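You operate a simulated robot arm through the tools that you are given. There is no shell and no other tool.

You are at the controls of a simulated robot arm. One attempt, no reset.

JOB
Fold both long flaps back up, add the bundle named on the NOW card, click once and shut the case.
Fine: short flaps first when shutting.

The check looks at the end state, three seconds after you hand in, the way a careful person would. Anything else that was tipped, shoved, dropped, spilled or broken makes it a failure. Flat cloth is picked up by pressing the open fingertips on it (5 to 10 N) and closing them slowly along it; thin cloth reads only 2 to 8 mm in the jaws.

ROBOT AND FRAMES
A 6-joint arm with a two-finger gripper, fixed in place. Base frame: the origin is at the foot of the arm, x ahead of it, y to its left, z up. Readings come in m, degrees, newtons and seconds.
Its first joint turns from -166.0 to 166.0 degrees. Payload 1.71 kg.
Tool frame: the origin (TCP) lies between the finger pads and is the grasp point; the fingertips stand 0.02 m ahead of it; z points along the fingers, y is the line along which they close. The gripper opens to 0.096 m. The gripper's body begins 0.113 m behind the TCP.
Orientation is that of the tool frame in the base frame, as [roll, pitch, yaw] about the fixed x, y, z axes, in that order (R = Rz(yaw) Ry(pitch) Rx(roll)). With the fingers straight down and closing along the base's y, the tool's x points along the base's -x, its y along +y and its z along -z.

CONTROLS
- The arm moves only by the tool nudge_tool. Its argument "moves" is a list of rows, each a list of 7 numbers: the shift along the tool's x, y, z in units of 25 mm (1.0 is 25 mm), then the turn, a rotation vector about the tool's x, y, z in units of 8 degrees (1.0 is 8 degrees), then the closure, from 0 (fully open) to 1 (shut). In form: [[tx, ty, tz, wx, wy, wz, fingers], ...]. A call has 1 to 20 rows; each row shifts and turns the commanded pose from where the row before left it, along the tool's axes as they then stand. A call with a number of a shift or a turn outside -1 to 1 is refused whole. Rows are played at 5 a second. More than 0.05 m and 8.6 degrees between two rows, or a gripper value outside its range, and nothing of the call is played. Where a pose cannot be reached the arm comes as near as it can. A force on the tool above 40 N (or 10 N above the force at the start of the call, whichever is more), or a blocked arm, ends the call early, and 0.2 s more pass. The fingers move at their own pace (about 0.045 m/s each) and stop on an object; they squeeze with about 24 N. The grip force told is the motor's: it shows also when the fingers shut on nothing. Time passes only in rows, and 0.2 s behind the last, so rows that do not move let the fingers close. It gives the time, the measured TCP pose, the force on the tool (base axes), the opening and the grip force at its end, in the units of the frame above (readings bear some noise), with the torque about the TCP (base axes, N m) and any sound that the robot's microphone picked up, and new pictures: "show" is both (left out), scene, wrist or none.
- Cameras (640 x 400 px; columns grow to the right, rows downward): "scene" is fixed at [0.3916, 0.4968, 1.5814]; the picture's right is [0.93, -0.36, 0.00], its down [-0.36, -0.91, -0.20] and it looks along [0.07, 0.19, -0.98] (base axes); focal length 364 px, centre (320, 200). "wrist" rides on the gripper at [0.066, 0.014, -0.145] in the tool frame; the picture's right is [-0.21, 0.98, 0.00], its down [-0.88, -0.18, -0.45] and it looks along [-0.44, -0.09, 0.90] (tool axes); focal length 275 px, centre (320, 200). There is no depth. A picture from a camera that has moved, and an enlarged one, comes with that camera's place and axes in the base frame and with its lens. The place of the scene camera against the robot may be out by one fixed shift of up to 0.012 m in any direction.
- move_column(by): slides the trunk up (or, below 0, down) by that many m; the arm rides with it, the base frame stays. It gives what a move gives, with no picture.
- close_up(camera, box): a new picture of the part [left, top, right, bottom] of that camera's present view, enlarged. No time passes.
- close_job(): hands the job in; it is judged then, once.

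Nothing tells you positions but the pictures and the camera data. Unless the task says otherwise, let go and move clear before handing in.

The tools are called after "Request:" as a command line: name --pt "numbers of a row" for each row, then --argument value for the rest, lists and objects as JSON in quotes. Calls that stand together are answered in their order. nudge_tool: Moves the arm, as the interface text tells. Its arguments: {"type":"object","properties":{"moves":{"type":"array"},"show":{"type":"string","enum":["both","scene","wrist","none"]}},"required":["moves"]} The other tools are called the same way: move_column (by) slides the trunk up or down; close_up (camera, box) takes an enlarged picture of a part of a camera's view; close_job () hands the job in.

At the start:

```text
time: 0.0
tool_pos: [0.2972, 0.4767, 1.1414]
orientation: [180.0, -0.1, 180.0]
wrist_force: [0.4, 0.2, -0.3]
torque: [0.03, -0.01, -0.02]
gripper_width: 0.096
finger_force: 0.0
trunk travel left (down, up): [-0.25, 0.14]
```

scene: 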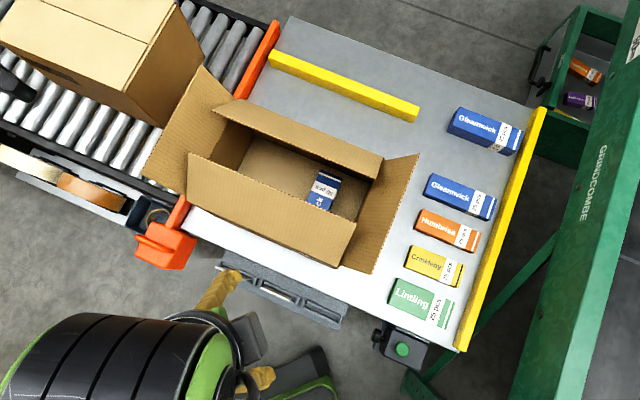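
wrist: 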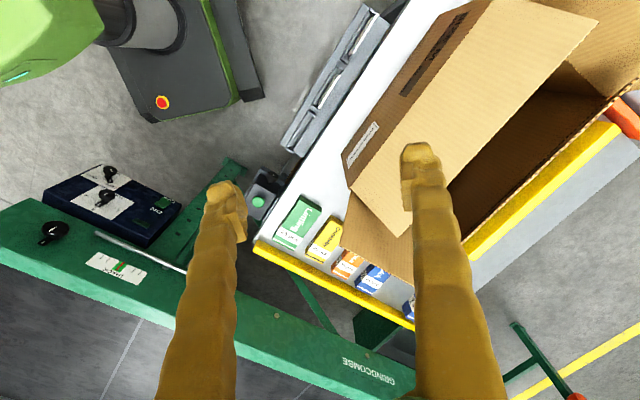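

I see a packing table with an open carton (one bundle inside, flaps out), five bundles on the right, a green button ("click once") device, and a green frame; I don't see the NOW card yet. I'll take enlarged pictures first.

Request:
close_up --camera "scene" --box '[130, 60, 430, 280]'

Request:
close_up --camera "scene" --box '[370, 90, 550, 370]'

Request:
close_up --camera "wrist" --box '[0, 140, 240, 320]'

Request:
close_up --camera "wrist" --box '[230, 0, 640, 330]'

Request:
close_up --camera "scene" --box '[520, 0, 640, 240]'

Request:
close_up --camera "scene" --box '[0, 0, 300, 280]'

```text
1.82 times, centred on (280, 170) of scene
camera zoom: at [0.3916, 0.4968, 1.5814], right [0.93, -0.36, 0.0], down [-0.36, -0.91, -0.2], along [0.07, 0.19, -0.98], focal length 662 px, centre (393, 254)
```

zoom: 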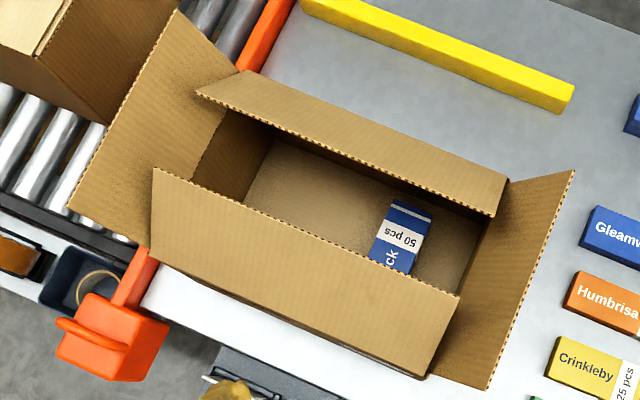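

```text
1.43 times, centred on (460, 230) of scene
camera zoom: at [0.3916, 0.4968, 1.5814], right [0.93, -0.36, 0.0], down [-0.36, -0.91, -0.2], along [0.07, 0.19, -0.98], focal length 520 px, centre (120, 157)
```

zoom: 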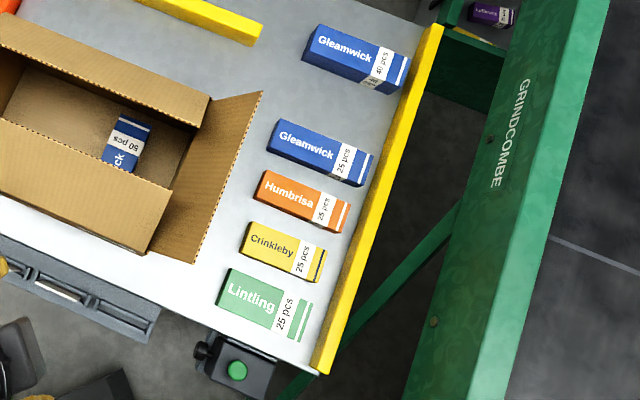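

```text
2.22 times, centred on (120, 230) of wrist
camera zoom: at [0.2325, 0.4908, 1.2864], right [0.21, 0.98, 0.0], down [0.88, -0.18, 0.44], along [0.43, -0.09, -0.9], focal length 612 px, centre (764, 133)
```

zoom: 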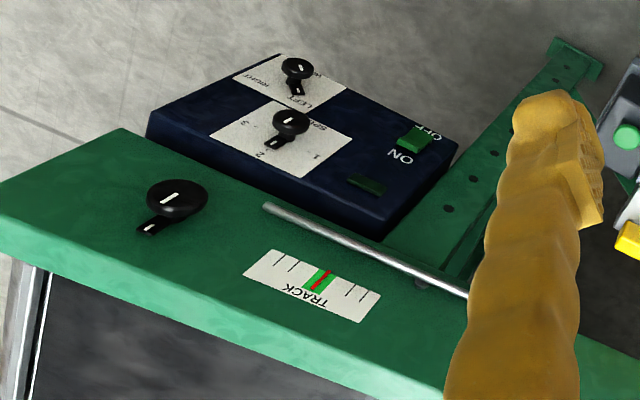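

```text
1.21 times, centred on (435, 165) of wrist
camera zoom: at [0.2325, 0.4908, 1.2864], right [0.21, 0.98, 0.0], down [0.88, -0.18, 0.44], along [0.43, -0.09, -0.9], focal length 334 px, centre (181, 242)
```

zoom: 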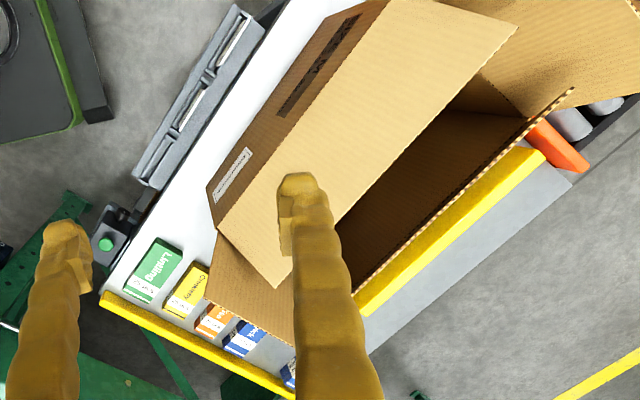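

```text
1.67 times, centred on (580, 120) of scene
camera zoom: at [0.3916, 0.4968, 1.5814], right [0.93, -0.36, 0.0], down [-0.36, -0.91, -0.2], along [0.07, 0.19, -0.98], focal length 607 px, centre (-113, 333)
```

zoom: 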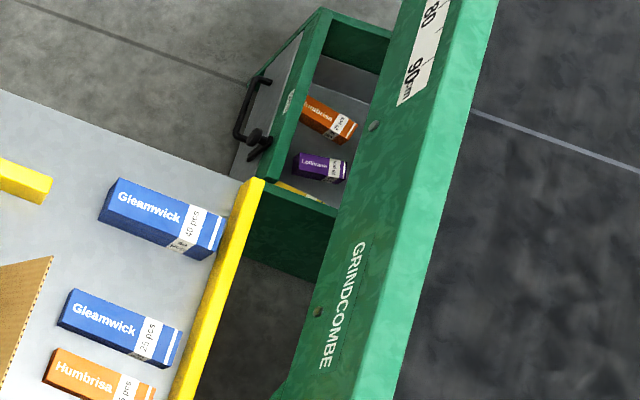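

```text
1.43 times, centred on (150, 140) of scene
camera zoom: at [0.3916, 0.4968, 1.5814], right [0.93, -0.36, 0.0], down [-0.36, -0.91, -0.2], along [0.07, 0.19, -0.98], focal length 520 px, centre (563, 286)
```

zoom: 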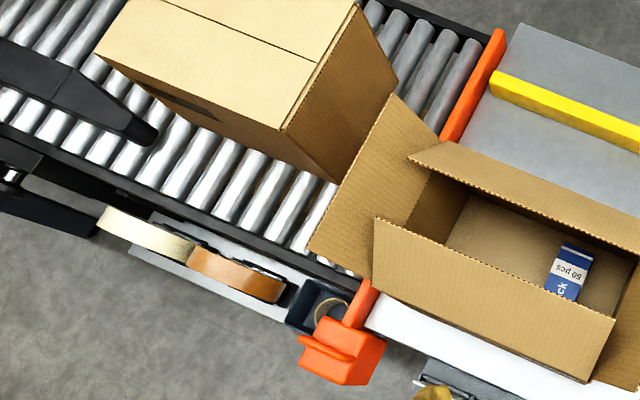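

The carton's two long flaps lean inward, the short ones are splayed out; the button box sits off the near-right table edge. I still need the NOW card, so I'll zoom on the button and other areas before moving.

Request:
close_up --camera "wrist" --box '[230, 160, 310, 230]'

Request:
close_up --camera "scene" --box '[350, 310, 450, 390]'

Request:
close_up --camera "wrist" --box '[260, 0, 440, 160]'

Request:
close_up --camera "scene" --box '[200, 250, 360, 340]'

Request:
close_up --camera "scene" --box '[540, 40, 620, 140]'

Request:
close_up --camera "wrist" --box '[270, 180, 420, 330]'

```text
5.71 times, centred on (270, 195) of wrist
camera zoom: at [0.2325, 0.4908, 1.2864], right [0.21, 0.98, 0.0], down [0.88, -0.18, 0.44], along [0.43, -0.09, -0.9], focal length 1573 px, centre (606, 229)
```

zoom: 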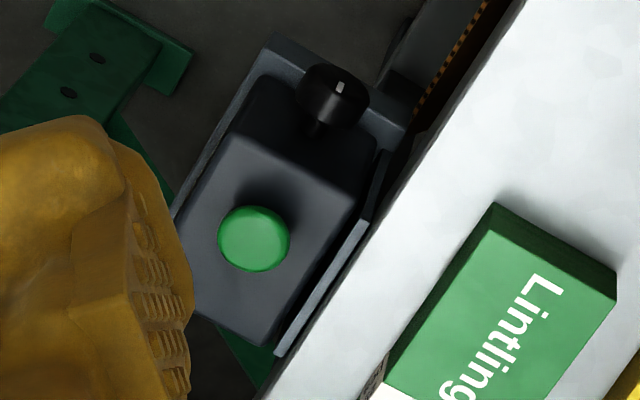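

```text
5.00 times, centred on (400, 350) of scene
camera zoom: at [0.3916, 0.4968, 1.5814], right [0.93, -0.36, 0.0], down [-0.36, -0.91, -0.2], along [0.07, 0.19, -0.98], focal length 1821 px, centre (-80, -550)
```

zoom: 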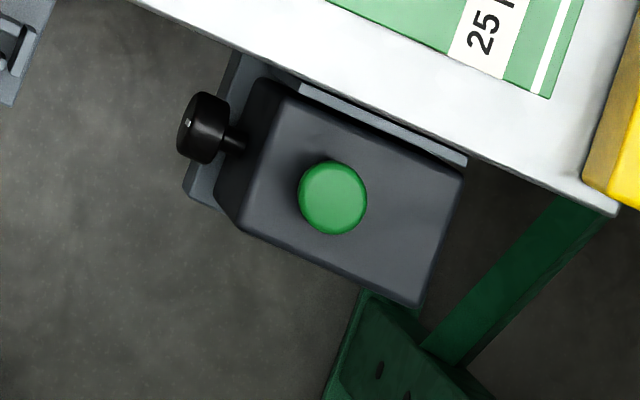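

```text
2.50 times, centred on (350, 80) of wrist
camera zoom: at [0.2325, 0.4908, 1.2864], right [0.21, 0.98, 0.0], down [0.88, -0.18, 0.44], along [0.43, -0.09, -0.9], focal length 688 px, centre (245, 500)
```

zoom: 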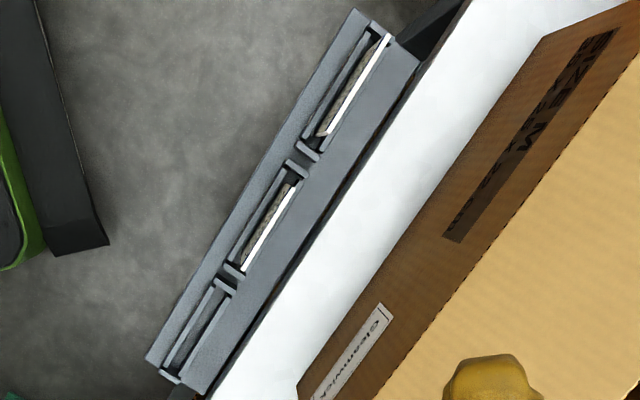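

```text
4.00 times, centred on (280, 295) of scene
camera zoom: at [0.3916, 0.4968, 1.5814], right [0.93, -0.36, 0.0], down [-0.36, -0.91, -0.2], along [0.07, 0.19, -0.98], focal length 1457 px, centre (480, -180)
```

zoom: 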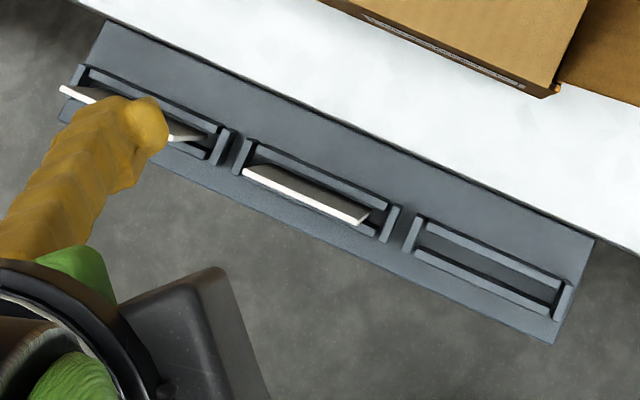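

```text
4.00 times, centred on (580, 90) of scene
camera zoom: at [0.3916, 0.4968, 1.5814], right [0.93, -0.36, 0.0], down [-0.36, -0.91, -0.2], along [0.07, 0.19, -0.98], focal length 1457 px, centre (-720, 640)
```

zoom: 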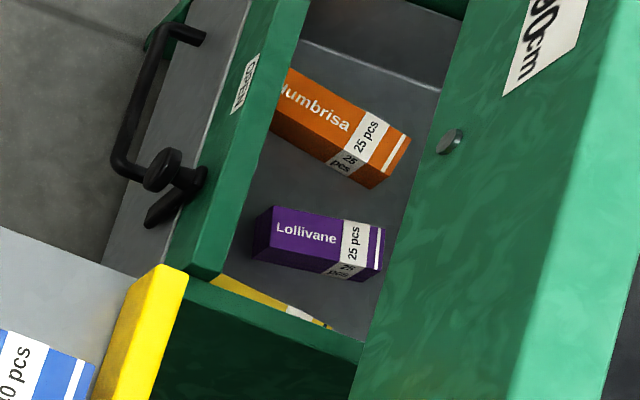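

```text
2.67 times, centred on (345, 255) of wrist
camera zoom: at [0.2325, 0.4908, 1.2864], right [0.21, 0.98, 0.0], down [0.88, -0.18, 0.44], along [0.43, -0.09, -0.9], focal length 734 px, centre (253, 53)
```

zoom: 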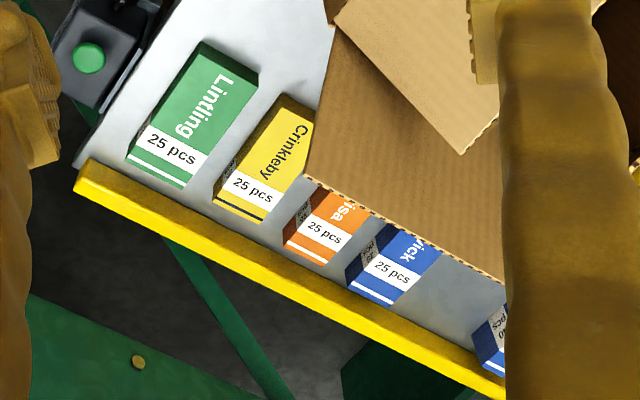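

The grey tray on the near table edge holds cards in slots whose faces point towards the robot; that is probably where the NOW card is. I'll turn the tool to face the table squarely (45°) and tilt it up for a look.

Request:
nudge_tool --pt "0 0 0 0 0 -0.9375 0" --pt "0 0 0 0 0 -0.9375 0" --pt "0 0 0 0 0 -0.9375 0" --pt "0 0 0 0 0 -0.9375 0" --pt "0 0 0 0 0 -0.9375 0" --pt "0 0 0 0 0 -0.9375 0" --show "both"

```text
time: 1.4
tool_pos: [0.2822, 0.4773, 1.1465]
orientation: [-179.5, 0.6, -134.8]
wrist_force: [-0.2, -0.2, -0.8]
torque: [0.03, 0.04, 0.01]
gripper_width: 0.096
finger_force: 0.1
trunk travel left (down, up): [-0.25, 0.14]
camera wrist: at [0.2238, 0.4399, 1.2895], right [-0.55, 0.84, -0.01], down [0.74, 0.49, 0.46], along [0.38, 0.24, -0.89], focal length 275 px, centre (320, 200)
```

scene: 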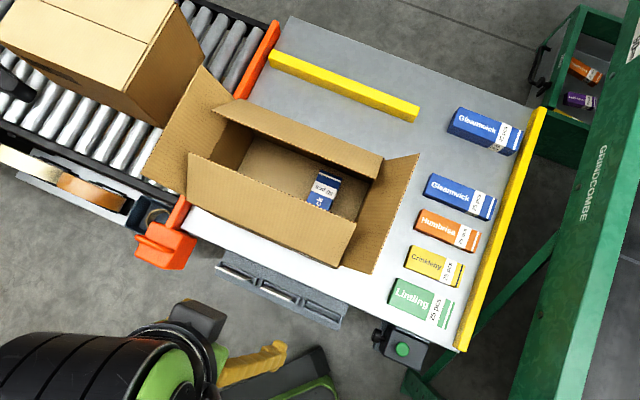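
wrist: 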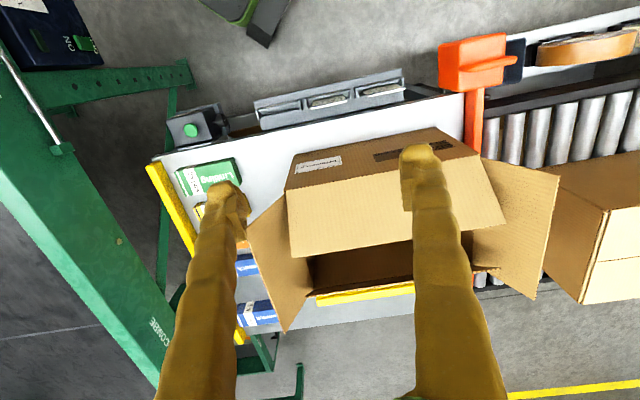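

The view is now square to the table; I see the card tray from above. Zooming on it and the box label.

Request:
close_up --camera "wrist" --box '[240, 60, 420, 140]'

Request:
close_up --camera "wrist" --box '[280, 120, 480, 220]'

Request:
close_up --camera "wrist" --box '[430, 0, 640, 140]'

```text
3.56 times, centred on (330, 100) of wrist
camera zoom: at [0.2238, 0.4399, 1.2895], right [-0.55, 0.84, -0.01], down [0.74, 0.49, 0.46], along [0.38, 0.24, -0.89], focal length 979 px, centre (284, 556)
```

zoom: 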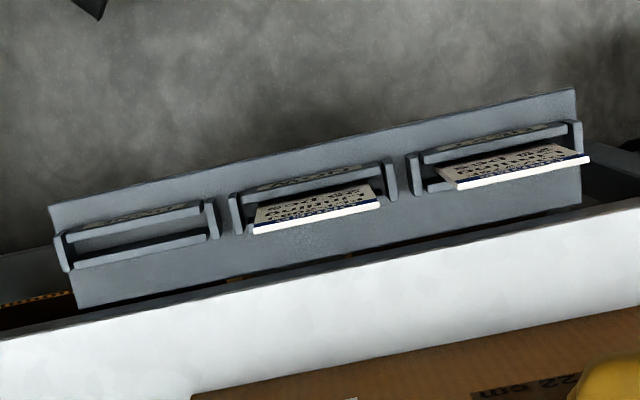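

```text
3.20 times, centred on (380, 170) of wrist
camera zoom: at [0.2238, 0.4399, 1.2895], right [-0.55, 0.84, -0.01], down [0.74, 0.49, 0.46], along [0.38, 0.24, -0.89], focal length 881 px, centre (128, 296)
```

zoom: 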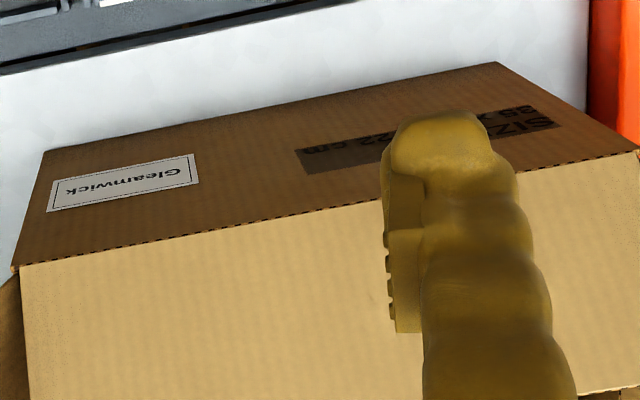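

```text
2.86 times, centred on (535, 70) of wrist
camera zoom: at [0.2238, 0.4399, 1.2895], right [-0.55, 0.84, -0.01], down [0.74, 0.49, 0.46], along [0.38, 0.24, -0.89], focal length 786 px, centre (-294, 571)
```

zoom: 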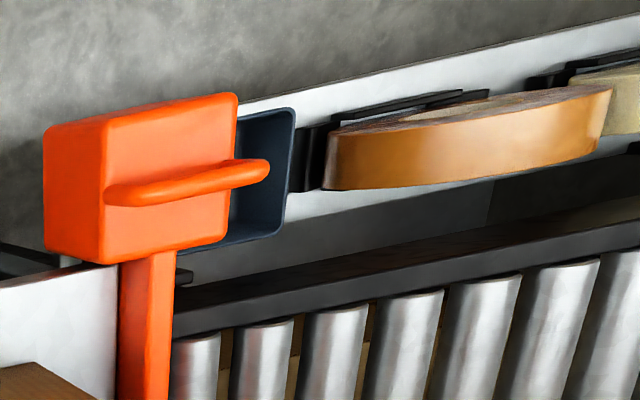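

Box label reads "Gleamwick, 35 x 25 x 22 cm"; the cards in the tray face the robot with text. I'll tilt the tool forward to bring the camera lower and back to read them.

Request:
nudge_tool --pt "0 0 0 0 -1 0 0" --pt "0 0 0 0 -1 0 0" --pt "0 0 0 0 -1 0 0" --pt "0 0 0 0 -1 0 0" --pt "0.53 0 0.848 0 0 0 0" --pt "0.53 0 0.848 0 0 0 0" --pt "0.53 0 0.848 0 0 0 0" --pt "0.53 0 0.848 0 0 0 0" --show "both"

```text
time: 3.2
tool_pos: [0.2833, 0.4768, 1.046]
orientation: [-179.4, 32.6, -134.6]
wrist_force: [-0.6, 0.3, -0.4]
torque: [0.01, 0.0, -0.01]
gripper_width: 0.0959
finger_force: 0.1
trunk travel left (down, up): [-0.25, 0.14]
camera wrist: at [0.178, 0.3919, 1.1325], right [-0.57, 0.81, 0.1], down [0.48, 0.23, 0.85], along [0.67, 0.53, -0.52], focal length 275 px, centre (320, 200)
```

scene: 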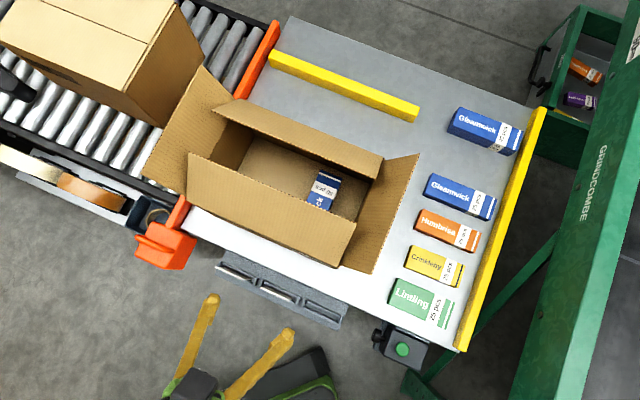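
wrist: 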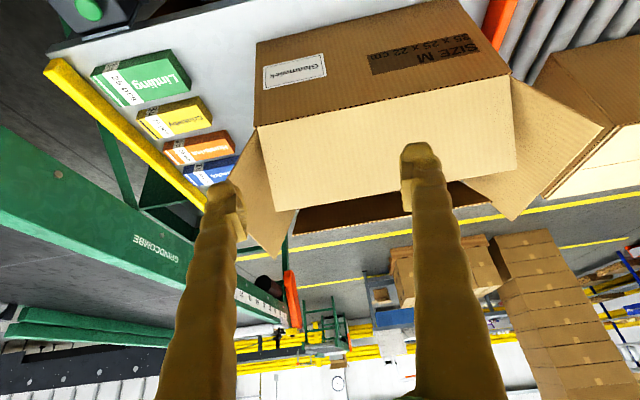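

The pose held and the camera is now low behind the tray; sliding the trunk down 0.2 m will bring the cards into view with the arm shape unchanged.

Request:
move_column --by -0.15

Request:
nudge_tool --pt "0 0 0 0 0.5 0 0" --show "wrist"

```text
time: 5.0
tool_pos: [0.2829, 0.4769, 0.8965]
orientation: [-179.4, 32.6, -134.7]
wrist_force: [0.4, 0.2, 0.9]
torque: [0.01, 0.03, 0.01]
gripper_width: 0.0958
finger_force: 0.0
trunk travel left (down, up): [-0.1, 0.29]
```

```text
time: 5.3
tool_pos: [0.2822, 0.4757, 0.8955]
orientation: [-179.5, 28.6, -134.7]
wrist_force: [-0.8, -0.4, 0.7]
torque: [-0.03, -0.02, 0.02]
gripper_width: 0.0959
finger_force: 0.1
trunk travel left (down, up): [-0.1, 0.29]
camera wrist: at [0.182, 0.3967, 0.9917], right [-0.57, 0.82, 0.09], down [0.52, 0.27, 0.81], along [0.64, 0.51, -0.58], focal length 275 px, centre (320, 200)
```

wrist: 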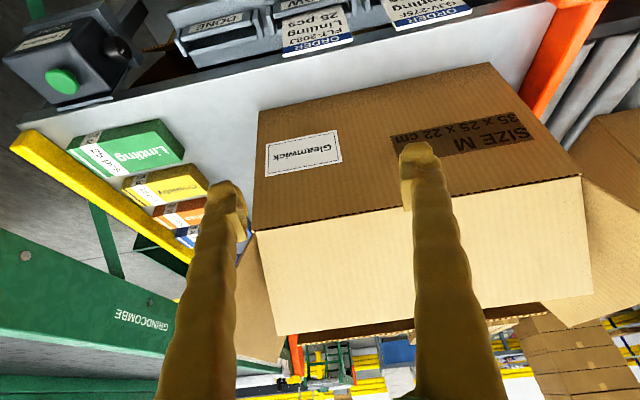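

The cards are coming into view (orders). I'll zoom in, then tilt a little more to see the slot labels.

Request:
close_up --camera "wrist" --box '[150, 0, 490, 80]'

Request:
close_up --camera "wrist" --box '[0, 10, 150, 110]'

Request:
nudge_tool --pt "0 0 0 0 0.7 0 0" --pt "0 0 0 0 0.5 0 0" --show "wrist"

Request:
close_up --camera "wrist" --box '[150, 0, 490, 140]'

```text
1.88 times, centred on (320, 40) of wrist
camera zoom: at [0.182, 0.3967, 0.9917], right [-0.57, 0.82, 0.09], down [0.52, 0.27, 0.81], along [0.64, 0.51, -0.58], focal length 518 px, centre (320, 501)
```

zoom: 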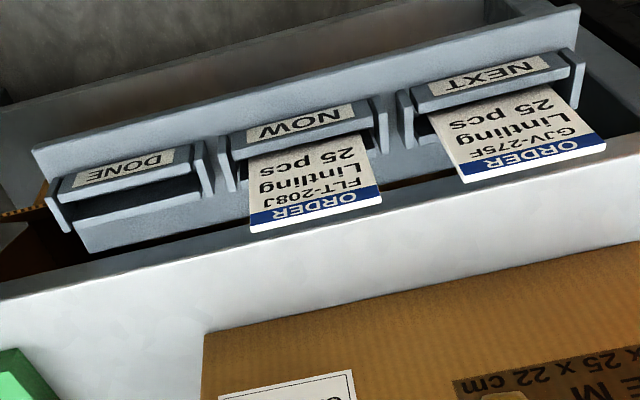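

```text
4.00 times, centred on (75, 60) of wrist
camera zoom: at [0.182, 0.3967, 0.9917], right [-0.57, 0.82, 0.09], down [0.52, 0.27, 0.81], along [0.64, 0.51, -0.58], focal length 1101 px, centre (1300, 760)
```

zoom: 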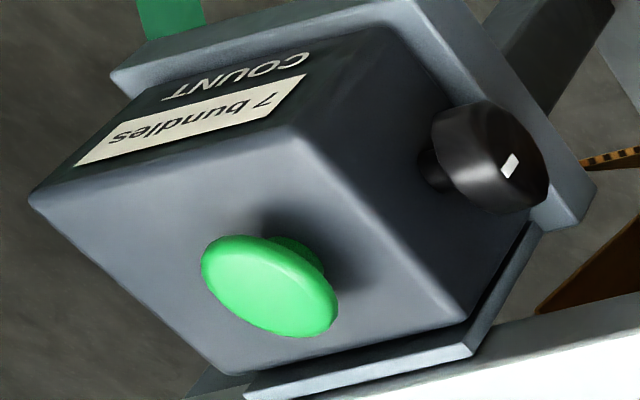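

```text
time: 6.0
tool_pos: [0.2817, 0.4764, 0.8963]
orientation: [-179.4, 18.9, -134.8]
wrist_force: [-0.3, -0.7, 0.3]
torque: [0.04, -0.03, 0.0]
gripper_width: 0.0961
finger_force: 0.1
trunk travel left (down, up): [-0.1, 0.29]
camera wrist: at [0.1951, 0.4093, 1.0121], right [-0.56, 0.83, 0.06], down [0.61, 0.36, 0.71], along [0.57, 0.43, -0.71], focal length 275 px, centre (320, 200)
```

wrist: 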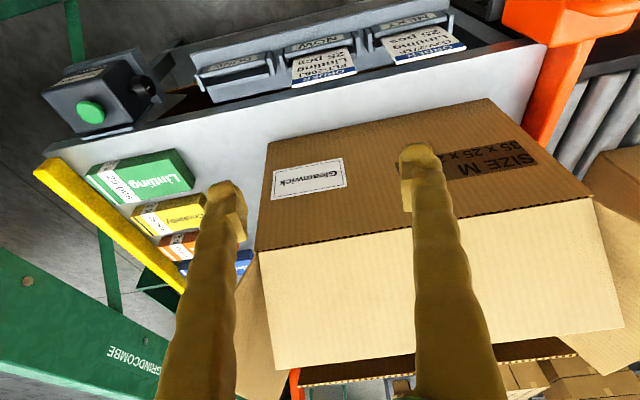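

```text
1.88 times, centred on (320, 70) of wrist
camera zoom: at [0.1951, 0.4093, 1.0121], right [-0.56, 0.83, 0.06], down [0.61, 0.36, 0.71], along [0.57, 0.43, -0.71], focal length 518 px, centre (320, 445)
```

zoom: 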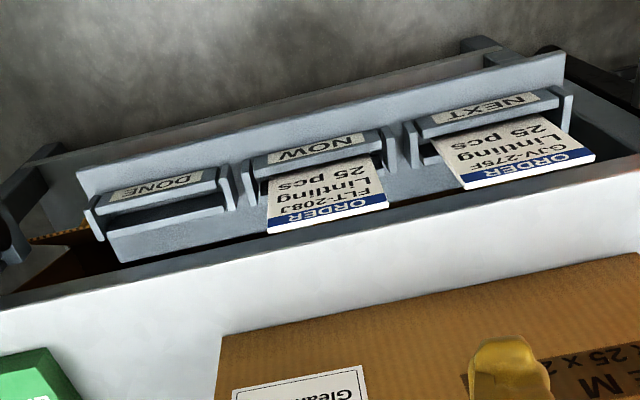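

NOW card: order FLT-208J, "Lintling 25 pcs" – the green bundle at the near end of the table. The button box is a bundle counter reading "7 bundles", with a black side knob I must not touch. Zooming to fix the bundle and button positions.

Request:
close_up --camera "wrist" --box '[20, 30, 260, 210]'

Request:
close_up --camera "wrist" --box '[240, 80, 640, 400]'

Request:
close_up --camera "scene" --box '[370, 260, 480, 360]'

```text
2.22 times, centred on (140, 120) of wrist
camera zoom: at [0.1951, 0.4093, 1.0121], right [-0.56, 0.83, 0.06], down [0.61, 0.36, 0.71], along [0.57, 0.43, -0.71], focal length 612 px, centre (720, 378)
```

zoom: 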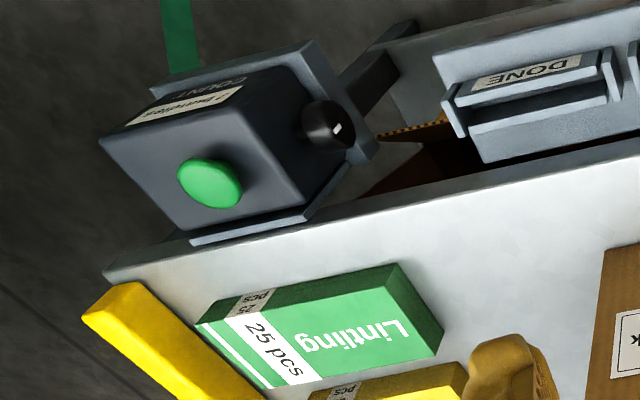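

```text
1.25 times, centred on (440, 240) of wrist
camera zoom: at [0.1951, 0.4093, 1.0121], right [-0.56, 0.83, 0.06], down [0.61, 0.36, 0.71], along [0.57, 0.43, -0.71], focal length 344 px, centre (170, 150)
```

zoom: 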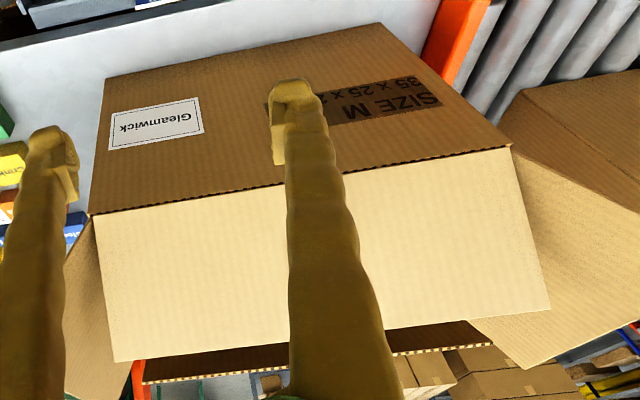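

```text
4.00 times, centred on (425, 310) of scene
camera zoom: at [0.3916, 0.4968, 1.5814], right [0.93, -0.36, 0.0], down [-0.36, -0.91, -0.2], along [0.07, 0.19, -0.98], focal length 1457 px, centre (-100, -240)
```

zoom: 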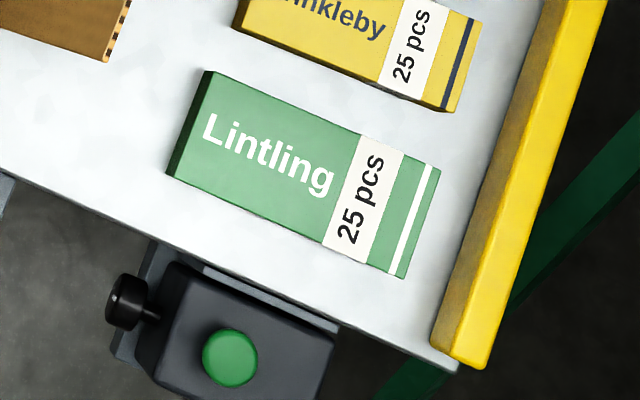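

NOW = Lintling 25 pcs (green bundle at about u .18 right, v .67 ahead in table axes), counter button at about (0.516, 0.259, 0.63). Next I level the tool, raise it and go above the carton's slit between the two inward-leaning long flaps.

Request:
nudge_tool --pt "0 0 -1 0 0.79 0 0" --pt "0 0 -1 0 0.79 0 0" --pt "0 0 -1 0 0.79 0 0" --pt "0 0 -1 0 0 0 0" --pt "0 0 -1 0 0 0 0" --pt "0 0 -0.6 0 0 0 0" --pt "-1 0.35 0 0 0 0 0" --pt "-1 0.35 0 0 0 0 0" --pt "-1 0.35 0 0 0 0 0" --pt "-1 0.35 0 0 0 0 0" --show "both"

```text
time: 8.2
tool_pos: [0.3144, 0.561, 1.0345]
orientation: [-179.4, 0.1, -135.0]
wrist_force: [0.3, -0.9, 0.5]
torque: [0.03, 0.03, -0.01]
gripper_width: 0.0962
finger_force: 0.0
trunk travel left (down, up): [-0.1, 0.29]
camera wrist: at [0.2583, 0.525, 1.1789], right [-0.55, 0.84, -0.01], down [0.75, 0.49, 0.45], along [0.38, 0.24, -0.89], focal length 275 px, centre (320, 200)
```

scene: 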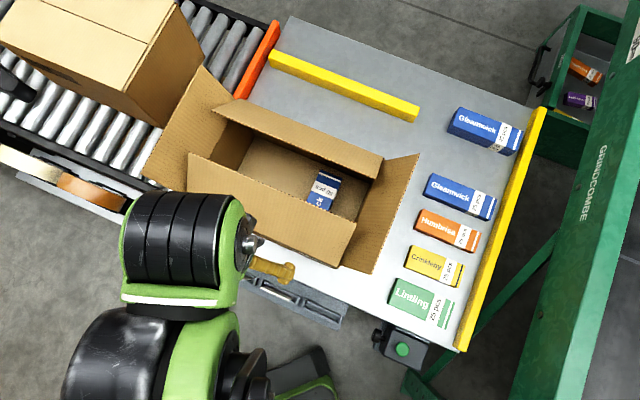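
wrist: 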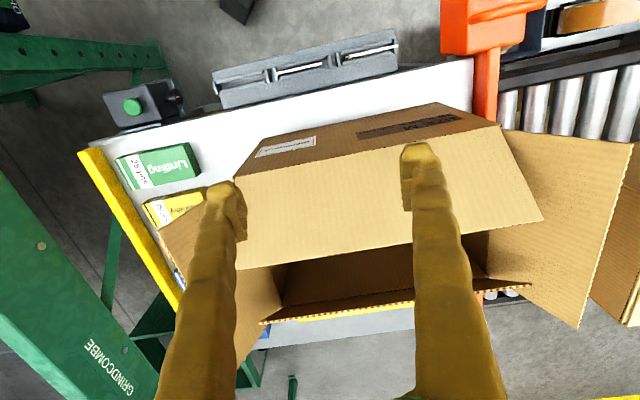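

TCP is now above the near wall; the flap edges agree with my estimate (free edges at v≈0.737 and 0.827, z≈0.94). I move on to above the slit's centre.

Request:
nudge_tool --pt "-0.937 0.26 0 0 0 0 0" --pt "-0.937 0.26 0 0 0 0 0" --pt "-0.937 0.26 0 0 0 0 0" --pt "-0.937 0.26 0 0 0 0 0" --pt "-0.937 0.26 0 0 0 0 0" --pt "-0.937 0.26 0 0 0 0 0" --pt "-0.937 0.26 0 0 0 0 0" --show "both"

Request:
close_up --camera "wrist" --box '[140, 60, 540, 310]'

```text
time: 9.8
tool_pos: [0.3999, 0.7103, 1.0331]
orientation: [-179.5, 0.0, -134.9]
wrist_force: [-1.1, -0.8, 0.1]
torque: [0.06, 0.0, 0.0]
gripper_width: 0.096
finger_force: 0.2
trunk travel left (down, up): [-0.1, 0.29]
camera wrist: at [0.3423, 0.6743, 1.1778], right [-0.55, 0.84, -0.01], down [0.75, 0.49, 0.45], along [0.38, 0.24, -0.89], focal length 275 px, centre (320, 200)
```

scene: 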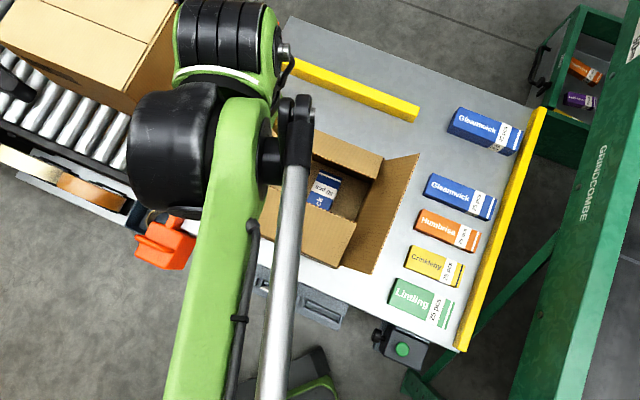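
wrist: 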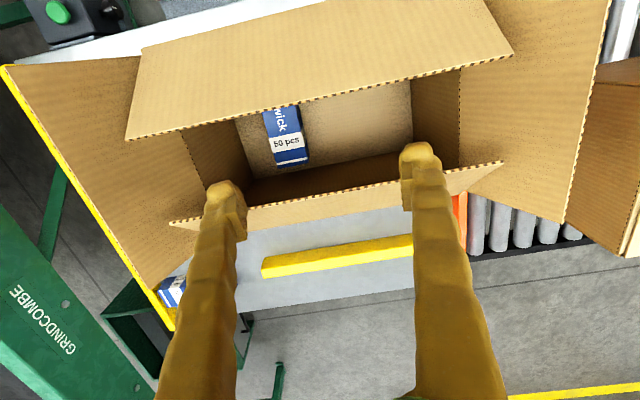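

```text
1.60 times, centred on (340, 185) of wrist
camera zoom: at [0.3423, 0.6743, 1.1778], right [-0.55, 0.84, -0.01], down [0.75, 0.49, 0.45], along [0.38, 0.24, -0.89], focal length 440 px, centre (288, 224)
```

zoom: 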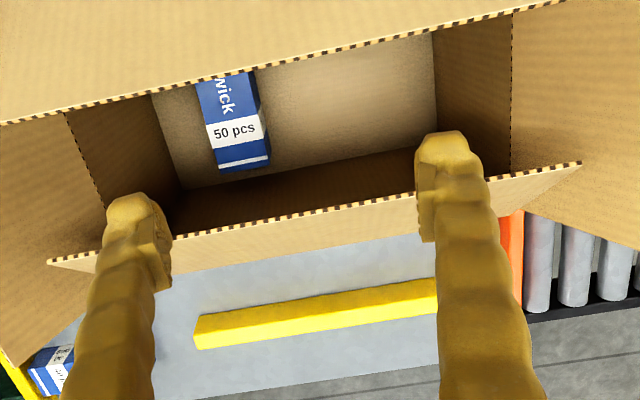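

The bundle slot is clear: slit spans v 0.744–0.833, TCP at v 0.785. I'll lower the open fingers through the slit and draw the near flap back towards me.

Request:
nudge_tool --pt "0 0 1 0 0 0 0" --pt "0 0 1 0 0 0 0" --pt "0 0 1 0 0 0 0" --pt "0 0 1 0 0 0 0" --pt "0 0 0.5 0 0 0 0" --pt "1 0 0 0 0 0 0" --pt "0.8 0 0 0 0 0 0" --show "both"

```text
time: 11.3
tool_pos: [0.3659, 0.6791, 0.9206]
orientation: [-179.5, 0.0, -135.0]
wrist_force: [-0.1, -0.5, 0.1]
torque: [-0.05, 0.03, 0.02]
gripper_width: 0.0959
finger_force: 0.1
trunk travel left (down, up): [-0.1, 0.29]
camera wrist: at [0.3098, 0.6423, 1.0646], right [-0.55, 0.84, -0.01], down [0.75, 0.49, 0.45], along [0.38, 0.24, -0.9], focal length 275 px, centre (320, 200)
```

scene: 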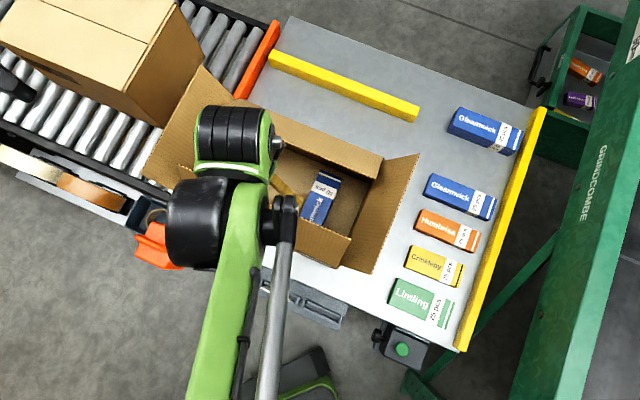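
wrist: 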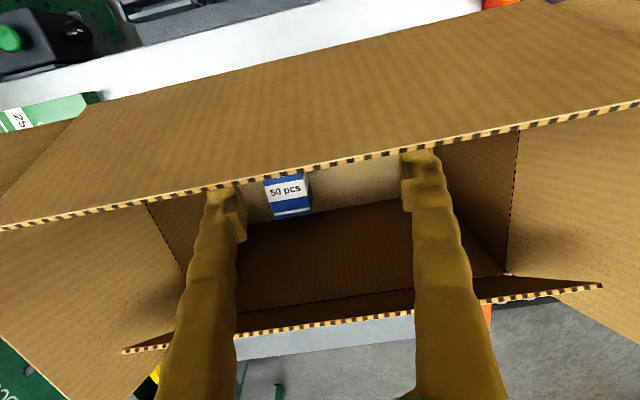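

The fingers hook the near flap's edge and it is moving with almost no force. Continuing the pull until it is just past upright.

Request:
nudge_tool --pt "1 0 0 0 0 0 0" --pt "1 0 0 0 0 0 0" --pt "1 0 0 0 0 0 0" --pt "0.8 0 0 0 0 0 0" --show "both"

```text
time: 12.3
tool_pos: [0.3022, 0.611, 0.9196]
orientation: [-179.5, 0.0, -135.0]
wrist_force: [0.3, 0.1, -0.4]
torque: [-0.06, 0.02, 0.0]
gripper_width: 0.0963
finger_force: 0.1
trunk travel left (down, up): [-0.1, 0.29]
camera wrist: at [0.2439, 0.5735, 1.0639], right [-0.55, 0.84, -0.01], down [0.75, 0.49, 0.45], along [0.38, 0.24, -0.89], focal length 275 px, centre (320, 200)
```

scene: 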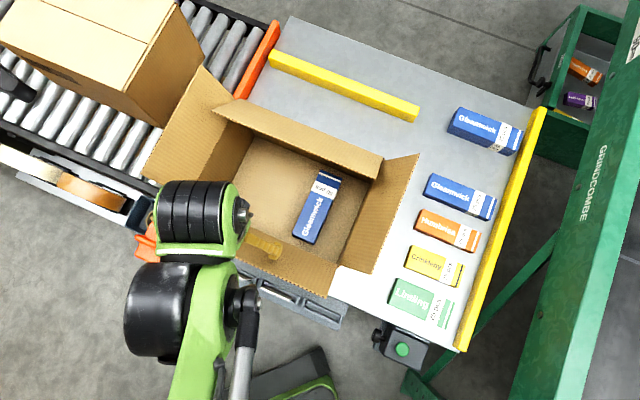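
wrist: 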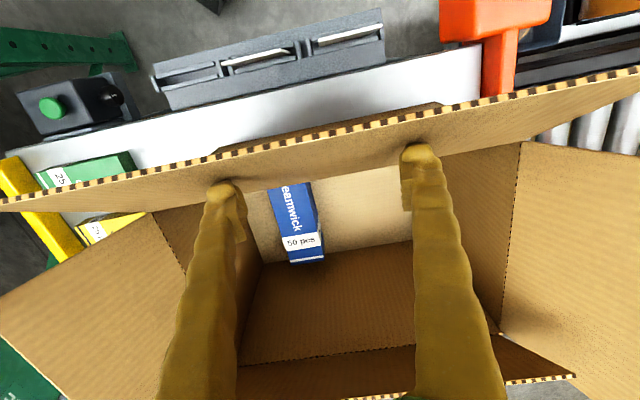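

The near flap is past upright (about 25–30° outward). I move back towards the box centre and see whether it stays.

Request:
nudge_tool --pt "-1 0 0 0 0 0 0" --pt "-1 0 0 0 0 0 0" --pt "-1 0 0 0 0 0 0" --pt "-1 0 0 0 0 0 0" --pt "-1 0 0 0 0 0 0" --pt "-1 0 0 0 0 0 0" --show "both"

```text
time: 13.8
tool_pos: [0.4071, 0.7164, 0.9227]
orientation: [-179.6, 0.0, -135.0]
wrist_force: [0.3, -1.4, -0.2]
torque: [0.03, -0.02, 0.02]
gripper_width: 0.096
finger_force: 0.1
trunk travel left (down, up): [-0.1, 0.29]
camera wrist: at [0.3492, 0.6804, 1.0665], right [-0.55, 0.84, -0.01], down [0.75, 0.49, 0.45], along [0.38, 0.24, -0.89], focal length 275 px, centre (320, 200)
```

scene: 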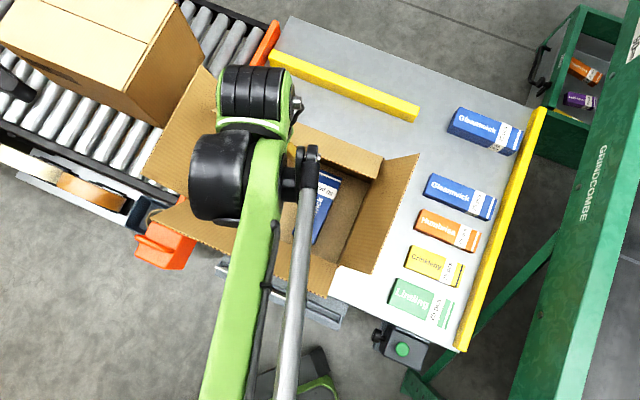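
wrist: 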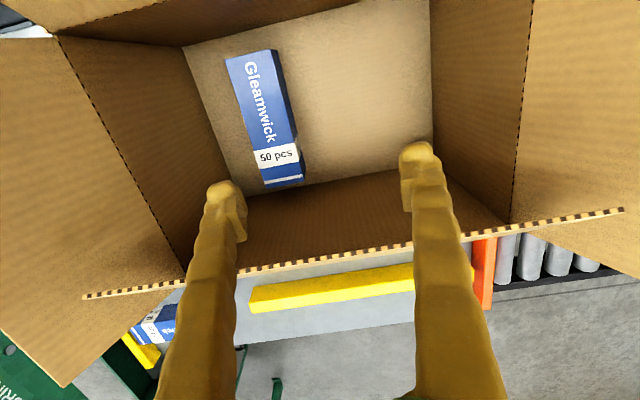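

The near flap stays open. Now the far flap: pushing its edge outward by moving forward.

Request:
nudge_tool --pt "-1 0 0 0 0 0 0" --pt "-1 0 0 0 0 0 0" --pt "-1 0 0 0 0 0 0" --pt "-1 0 0 0 0 0 0" --pt "-0.5 0 0 0 0 0 0" --show "both"

```text
time: 14.9
tool_pos: [0.4872, 0.7968, 0.9221]
orientation: [-179.5, 0.0, -135.0]
wrist_force: [-0.2, -0.4, -0.9]
torque: [0.01, -0.04, 0.03]
gripper_width: 0.0959
finger_force: 0.0
trunk travel left (down, up): [-0.1, 0.29]
camera wrist: at [0.4298, 0.7599, 1.0658], right [-0.55, 0.84, -0.01], down [0.75, 0.49, 0.45], along [0.38, 0.24, -0.89], focal length 275 px, centre (320, 200)
```

scene: 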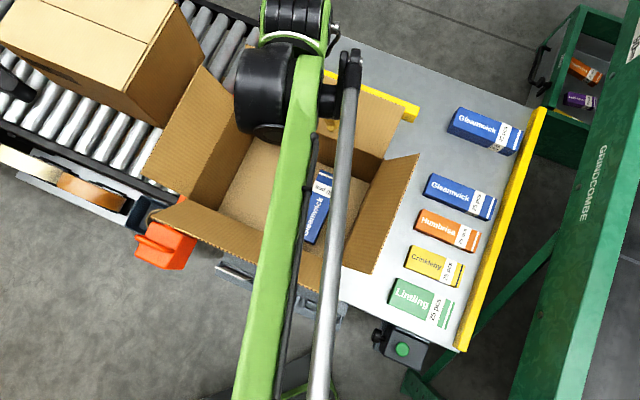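
wrist: 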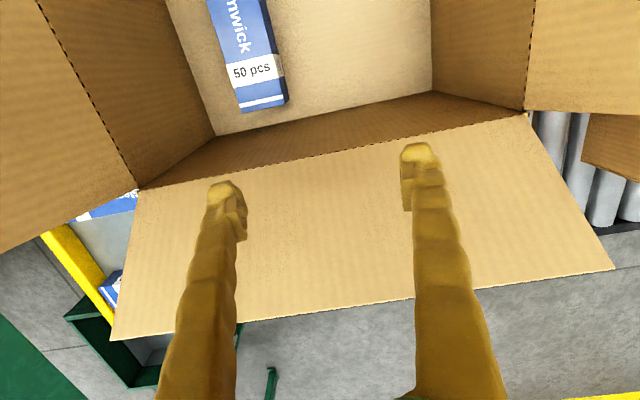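

The far flap is now upright/slightly outward too. I back off, rise clear and check both flaps stay open.

Request:
nudge_tool --pt "1 0 0 0 0 0 0" --pt "1 0 0 0 0 0 0" --pt "0 0 -1 0 0 0 0" --pt "0 0 -1 0 0 0 0" --pt "0 0 -1 0 0 0 0" --pt "0 0 -1 0 0 0 0" --pt "0 0 -1 0 0 0 0" --pt "0 0 -1 0 0 0 0" --pt "1 0 0 0 0 0 0" --pt "1 0 0 0 0 0 0" --show "both"

```text
time: 17.1
tool_pos: [0.4152, 0.7272, 1.0706]
orientation: [-179.5, 0.1, -135.0]
wrist_force: [1.0, 0.1, 0.1]
torque: [-0.04, 0.03, -0.02]
gripper_width: 0.0958
finger_force: 0.0
trunk travel left (down, up): [-0.1, 0.29]
camera wrist: at [0.3579, 0.6904, 1.2155], right [-0.55, 0.84, -0.01], down [0.75, 0.49, 0.45], along [0.38, 0.24, -0.89], focal length 275 px, centre (320, 200)
```

scene: 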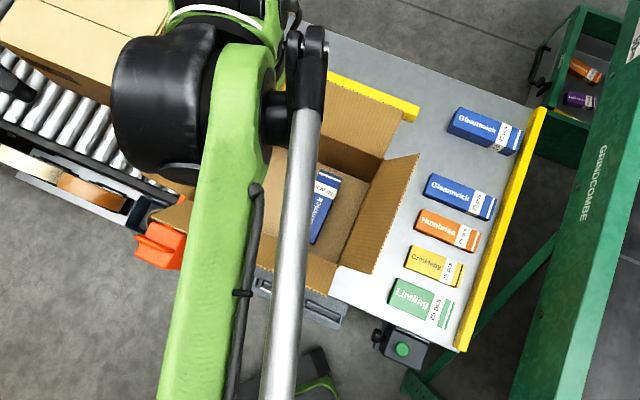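
wrist: 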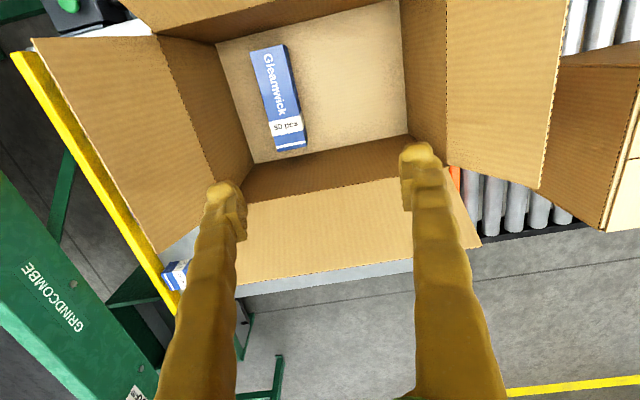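

Both long flaps are up/open and the second bundle area is clear: free floor at u −0.39…−0.17. Now I turn the gripper 90° so it closes across the Lintling bundle, then travel above it.

Request:
nudge_tool --pt "0 0 0 0 0 0.9375 0" --pt "0 0 0 0 0 0.9375 0" --pt "0 0 0 0 0 0.9375 0" --pt "0 0 0 0 0 0.9375 0" --pt "0 0 0 0 0 0.9375 0" --pt "0 0 0 0 0 0.9375 0" --pt "0 0 0 0 0 0.9375 0" --pt "0 0 0 0 0 0.9375 0" --pt "0 0 0 0 0 0.9375 0" --pt "0 0 0 0 0 0.9375 0" --pt "0 0 0 0 0 0.9375 0" --pt "0 0 0 0 0 0.9375 0" --show "wrist"

Request:
nudge_tool --pt "-1 -0.35 0 0 0 0 0" --pt "-1 -0.35 0 0 0 0 0" --pt "-1 -0.35 0 0 0 0 0" --pt "-1 -0.35 0 0 0 0 0" --pt "-1 -0.35 0 0 0 0 0" --pt "-1 -0.35 0 0 0 0 0" --pt "-1 -0.35 0 0 0 0 0" --pt "-1 -0.35 0 0 0 0 0" --pt "-1 -0.35 0 0 0 0 0" --pt "-1 -0.35 0 0 0 0 0" --pt "-1 -0.35 0 0 0 0 0" --pt "-1 -0.35 0 0 0 0 0" --pt "-1 -0.35 0 0 0 0 0" --pt "-1 -0.35 0 0 0 0 0" --pt "-1 -0.35 0 0 0 0 0" --pt "-1 -0.35 0 0 0 0 0" --show "both"

```text
time: 19.8
tool_pos: [0.4138, 0.727, 1.0708]
orientation: [-180.0, 0.5, 134.9]
wrist_force: [-0.2, 0.4, -0.4]
torque: [0.02, 0.01, 0.01]
gripper_width: 0.096
finger_force: 0.0
trunk travel left (down, up): [-0.1, 0.29]
camera wrist: at [0.3766, 0.7832, 1.2154], right [0.84, 0.55, 0.0], down [0.49, -0.75, 0.45], along [0.25, -0.38, -0.89], focal length 275 px, centre (320, 200)
```

wrist: 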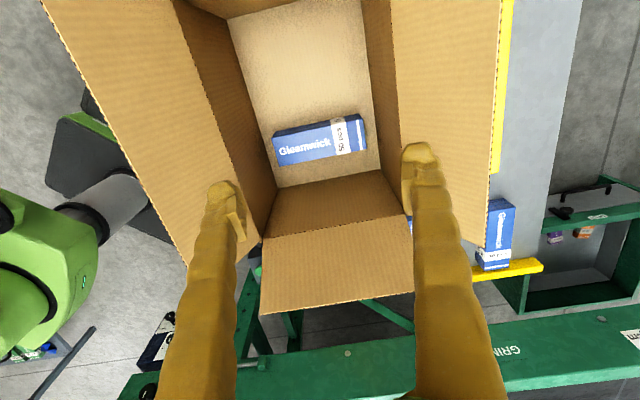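

```text
time: 23.1
tool_pos: [0.5987, 0.3435, 1.0745]
orientation: [-180.0, 0.4, 135.0]
wrist_force: [0.6, 0.1, -0.5]
torque: [-0.04, 0.0, 0.02]
gripper_width: 0.0962
finger_force: 0.0
trunk travel left (down, up): [-0.1, 0.29]
camera wrist: at [0.5603, 0.3993, 1.219], right [0.84, 0.55, 0.0], down [0.49, -0.75, 0.45], along [0.25, -0.38, -0.89], focal length 275 px, centre (320, 200)
```

scene: 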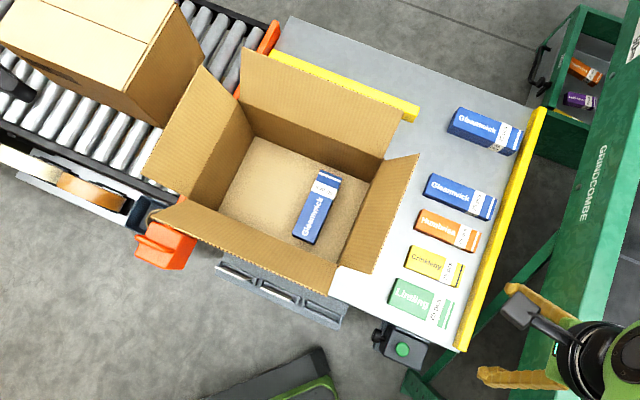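
wrist: 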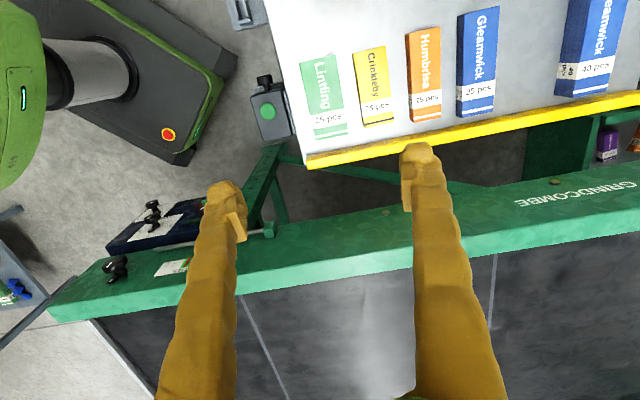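

TCP should now be over the Lintling bundle at height. I zoom the wrist view to refine the bundle and button positions.

Request:
close_up --camera "wrist" --box '[240, 30, 400, 150]'

Request:
close_up --camera "scene" --box '[130, 30, 450, 310]'

```text
3.33 times, centred on (320, 90) of wrist
camera zoom: at [0.5603, 0.3993, 1.219], right [0.84, 0.55, 0.0], down [0.49, -0.75, 0.45], along [0.25, -0.38, -0.89], focal length 918 px, centre (320, 567)
```

zoom: 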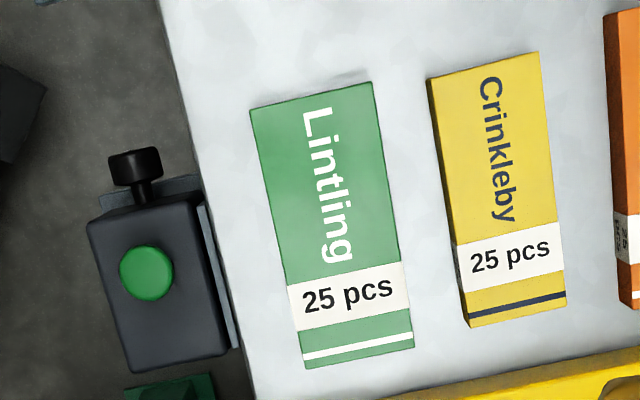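

```text
1.43 times, centred on (290, 170) of scene
camera zoom: at [0.3916, 0.4968, 1.5814], right [0.93, -0.36, 0.0], down [-0.36, -0.91, -0.2], along [0.07, 0.19, -0.98], focal length 520 px, centre (363, 243)
```

zoom: 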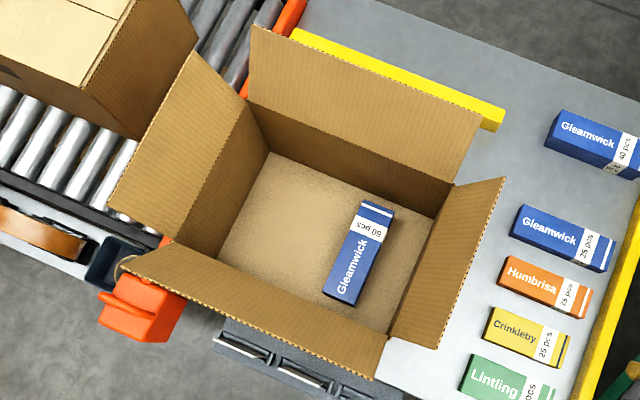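

Wrist-based fix: Lintling centre u 0.180, v 0.675, top z≈0.653, size ≈0.146×0.067; the next bundle's side is 0.034 away, so I'll narrow the fingers to ~85 mm and lower straight down.

Request:
nudge_tool --pt "0 0.35 0 0 0 0 0.115" --pt "0 0 1 0 0 0 0.115" --pt "0 0 1 0 0 0 0.115" --pt "0 0 1 0 0 0 0.115" --pt "0 0 1 0 0 0 0.115" --pt "0 0 1 0 0 0 0.115" --pt "0 0 1 0 0 0 0.115" --pt "0 0 1 0 0 0 0.115" --pt "0 0 1 0 0 0 0.115" --pt "0 0 1 0 0 0 0.115" --pt "0 0 1 0 0 0 0.115" --pt "0 0 1 0 0 0 0.115" --pt "0 0 1 0 0 0 0.115" --pt "0 0 1 0 0 0 0.115" --pt "0 0 0.5 0 0 0 0.115" --show "both"

```text
time: 26.4
tool_pos: [0.6053, 0.3486, 0.7351]
orientation: [-180.0, 0.5, 135.0]
wrist_force: [-0.5, 0.2, 0.1]
torque: [0.01, 0.04, 0.02]
gripper_width: 0.0851
finger_force: 0.1
trunk travel left (down, up): [-0.1, 0.29]
camera wrist: at [0.5674, 0.4051, 0.8794], right [0.84, 0.55, 0.0], down [0.49, -0.75, 0.45], along [0.25, -0.38, -0.89], focal length 275 px, centre (320, 200)
```

scene: 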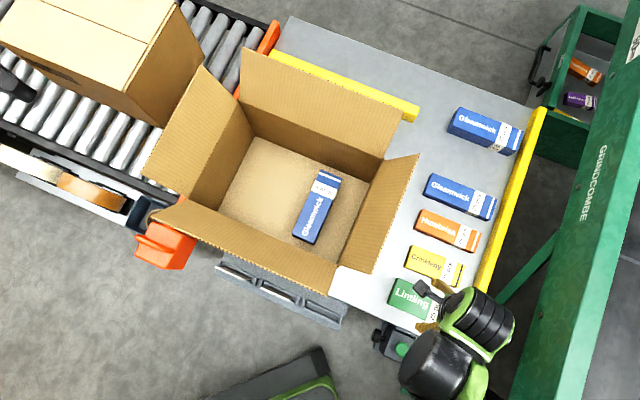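
wrist: 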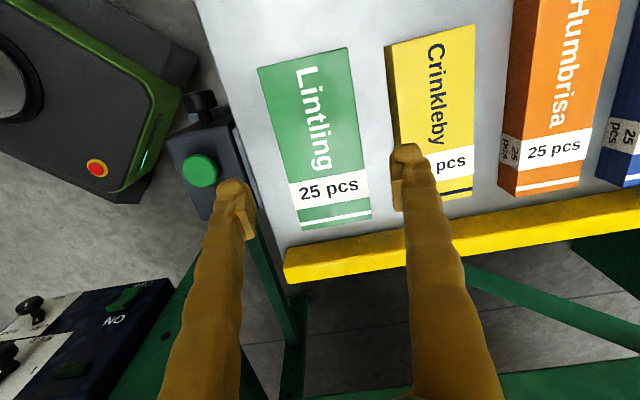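

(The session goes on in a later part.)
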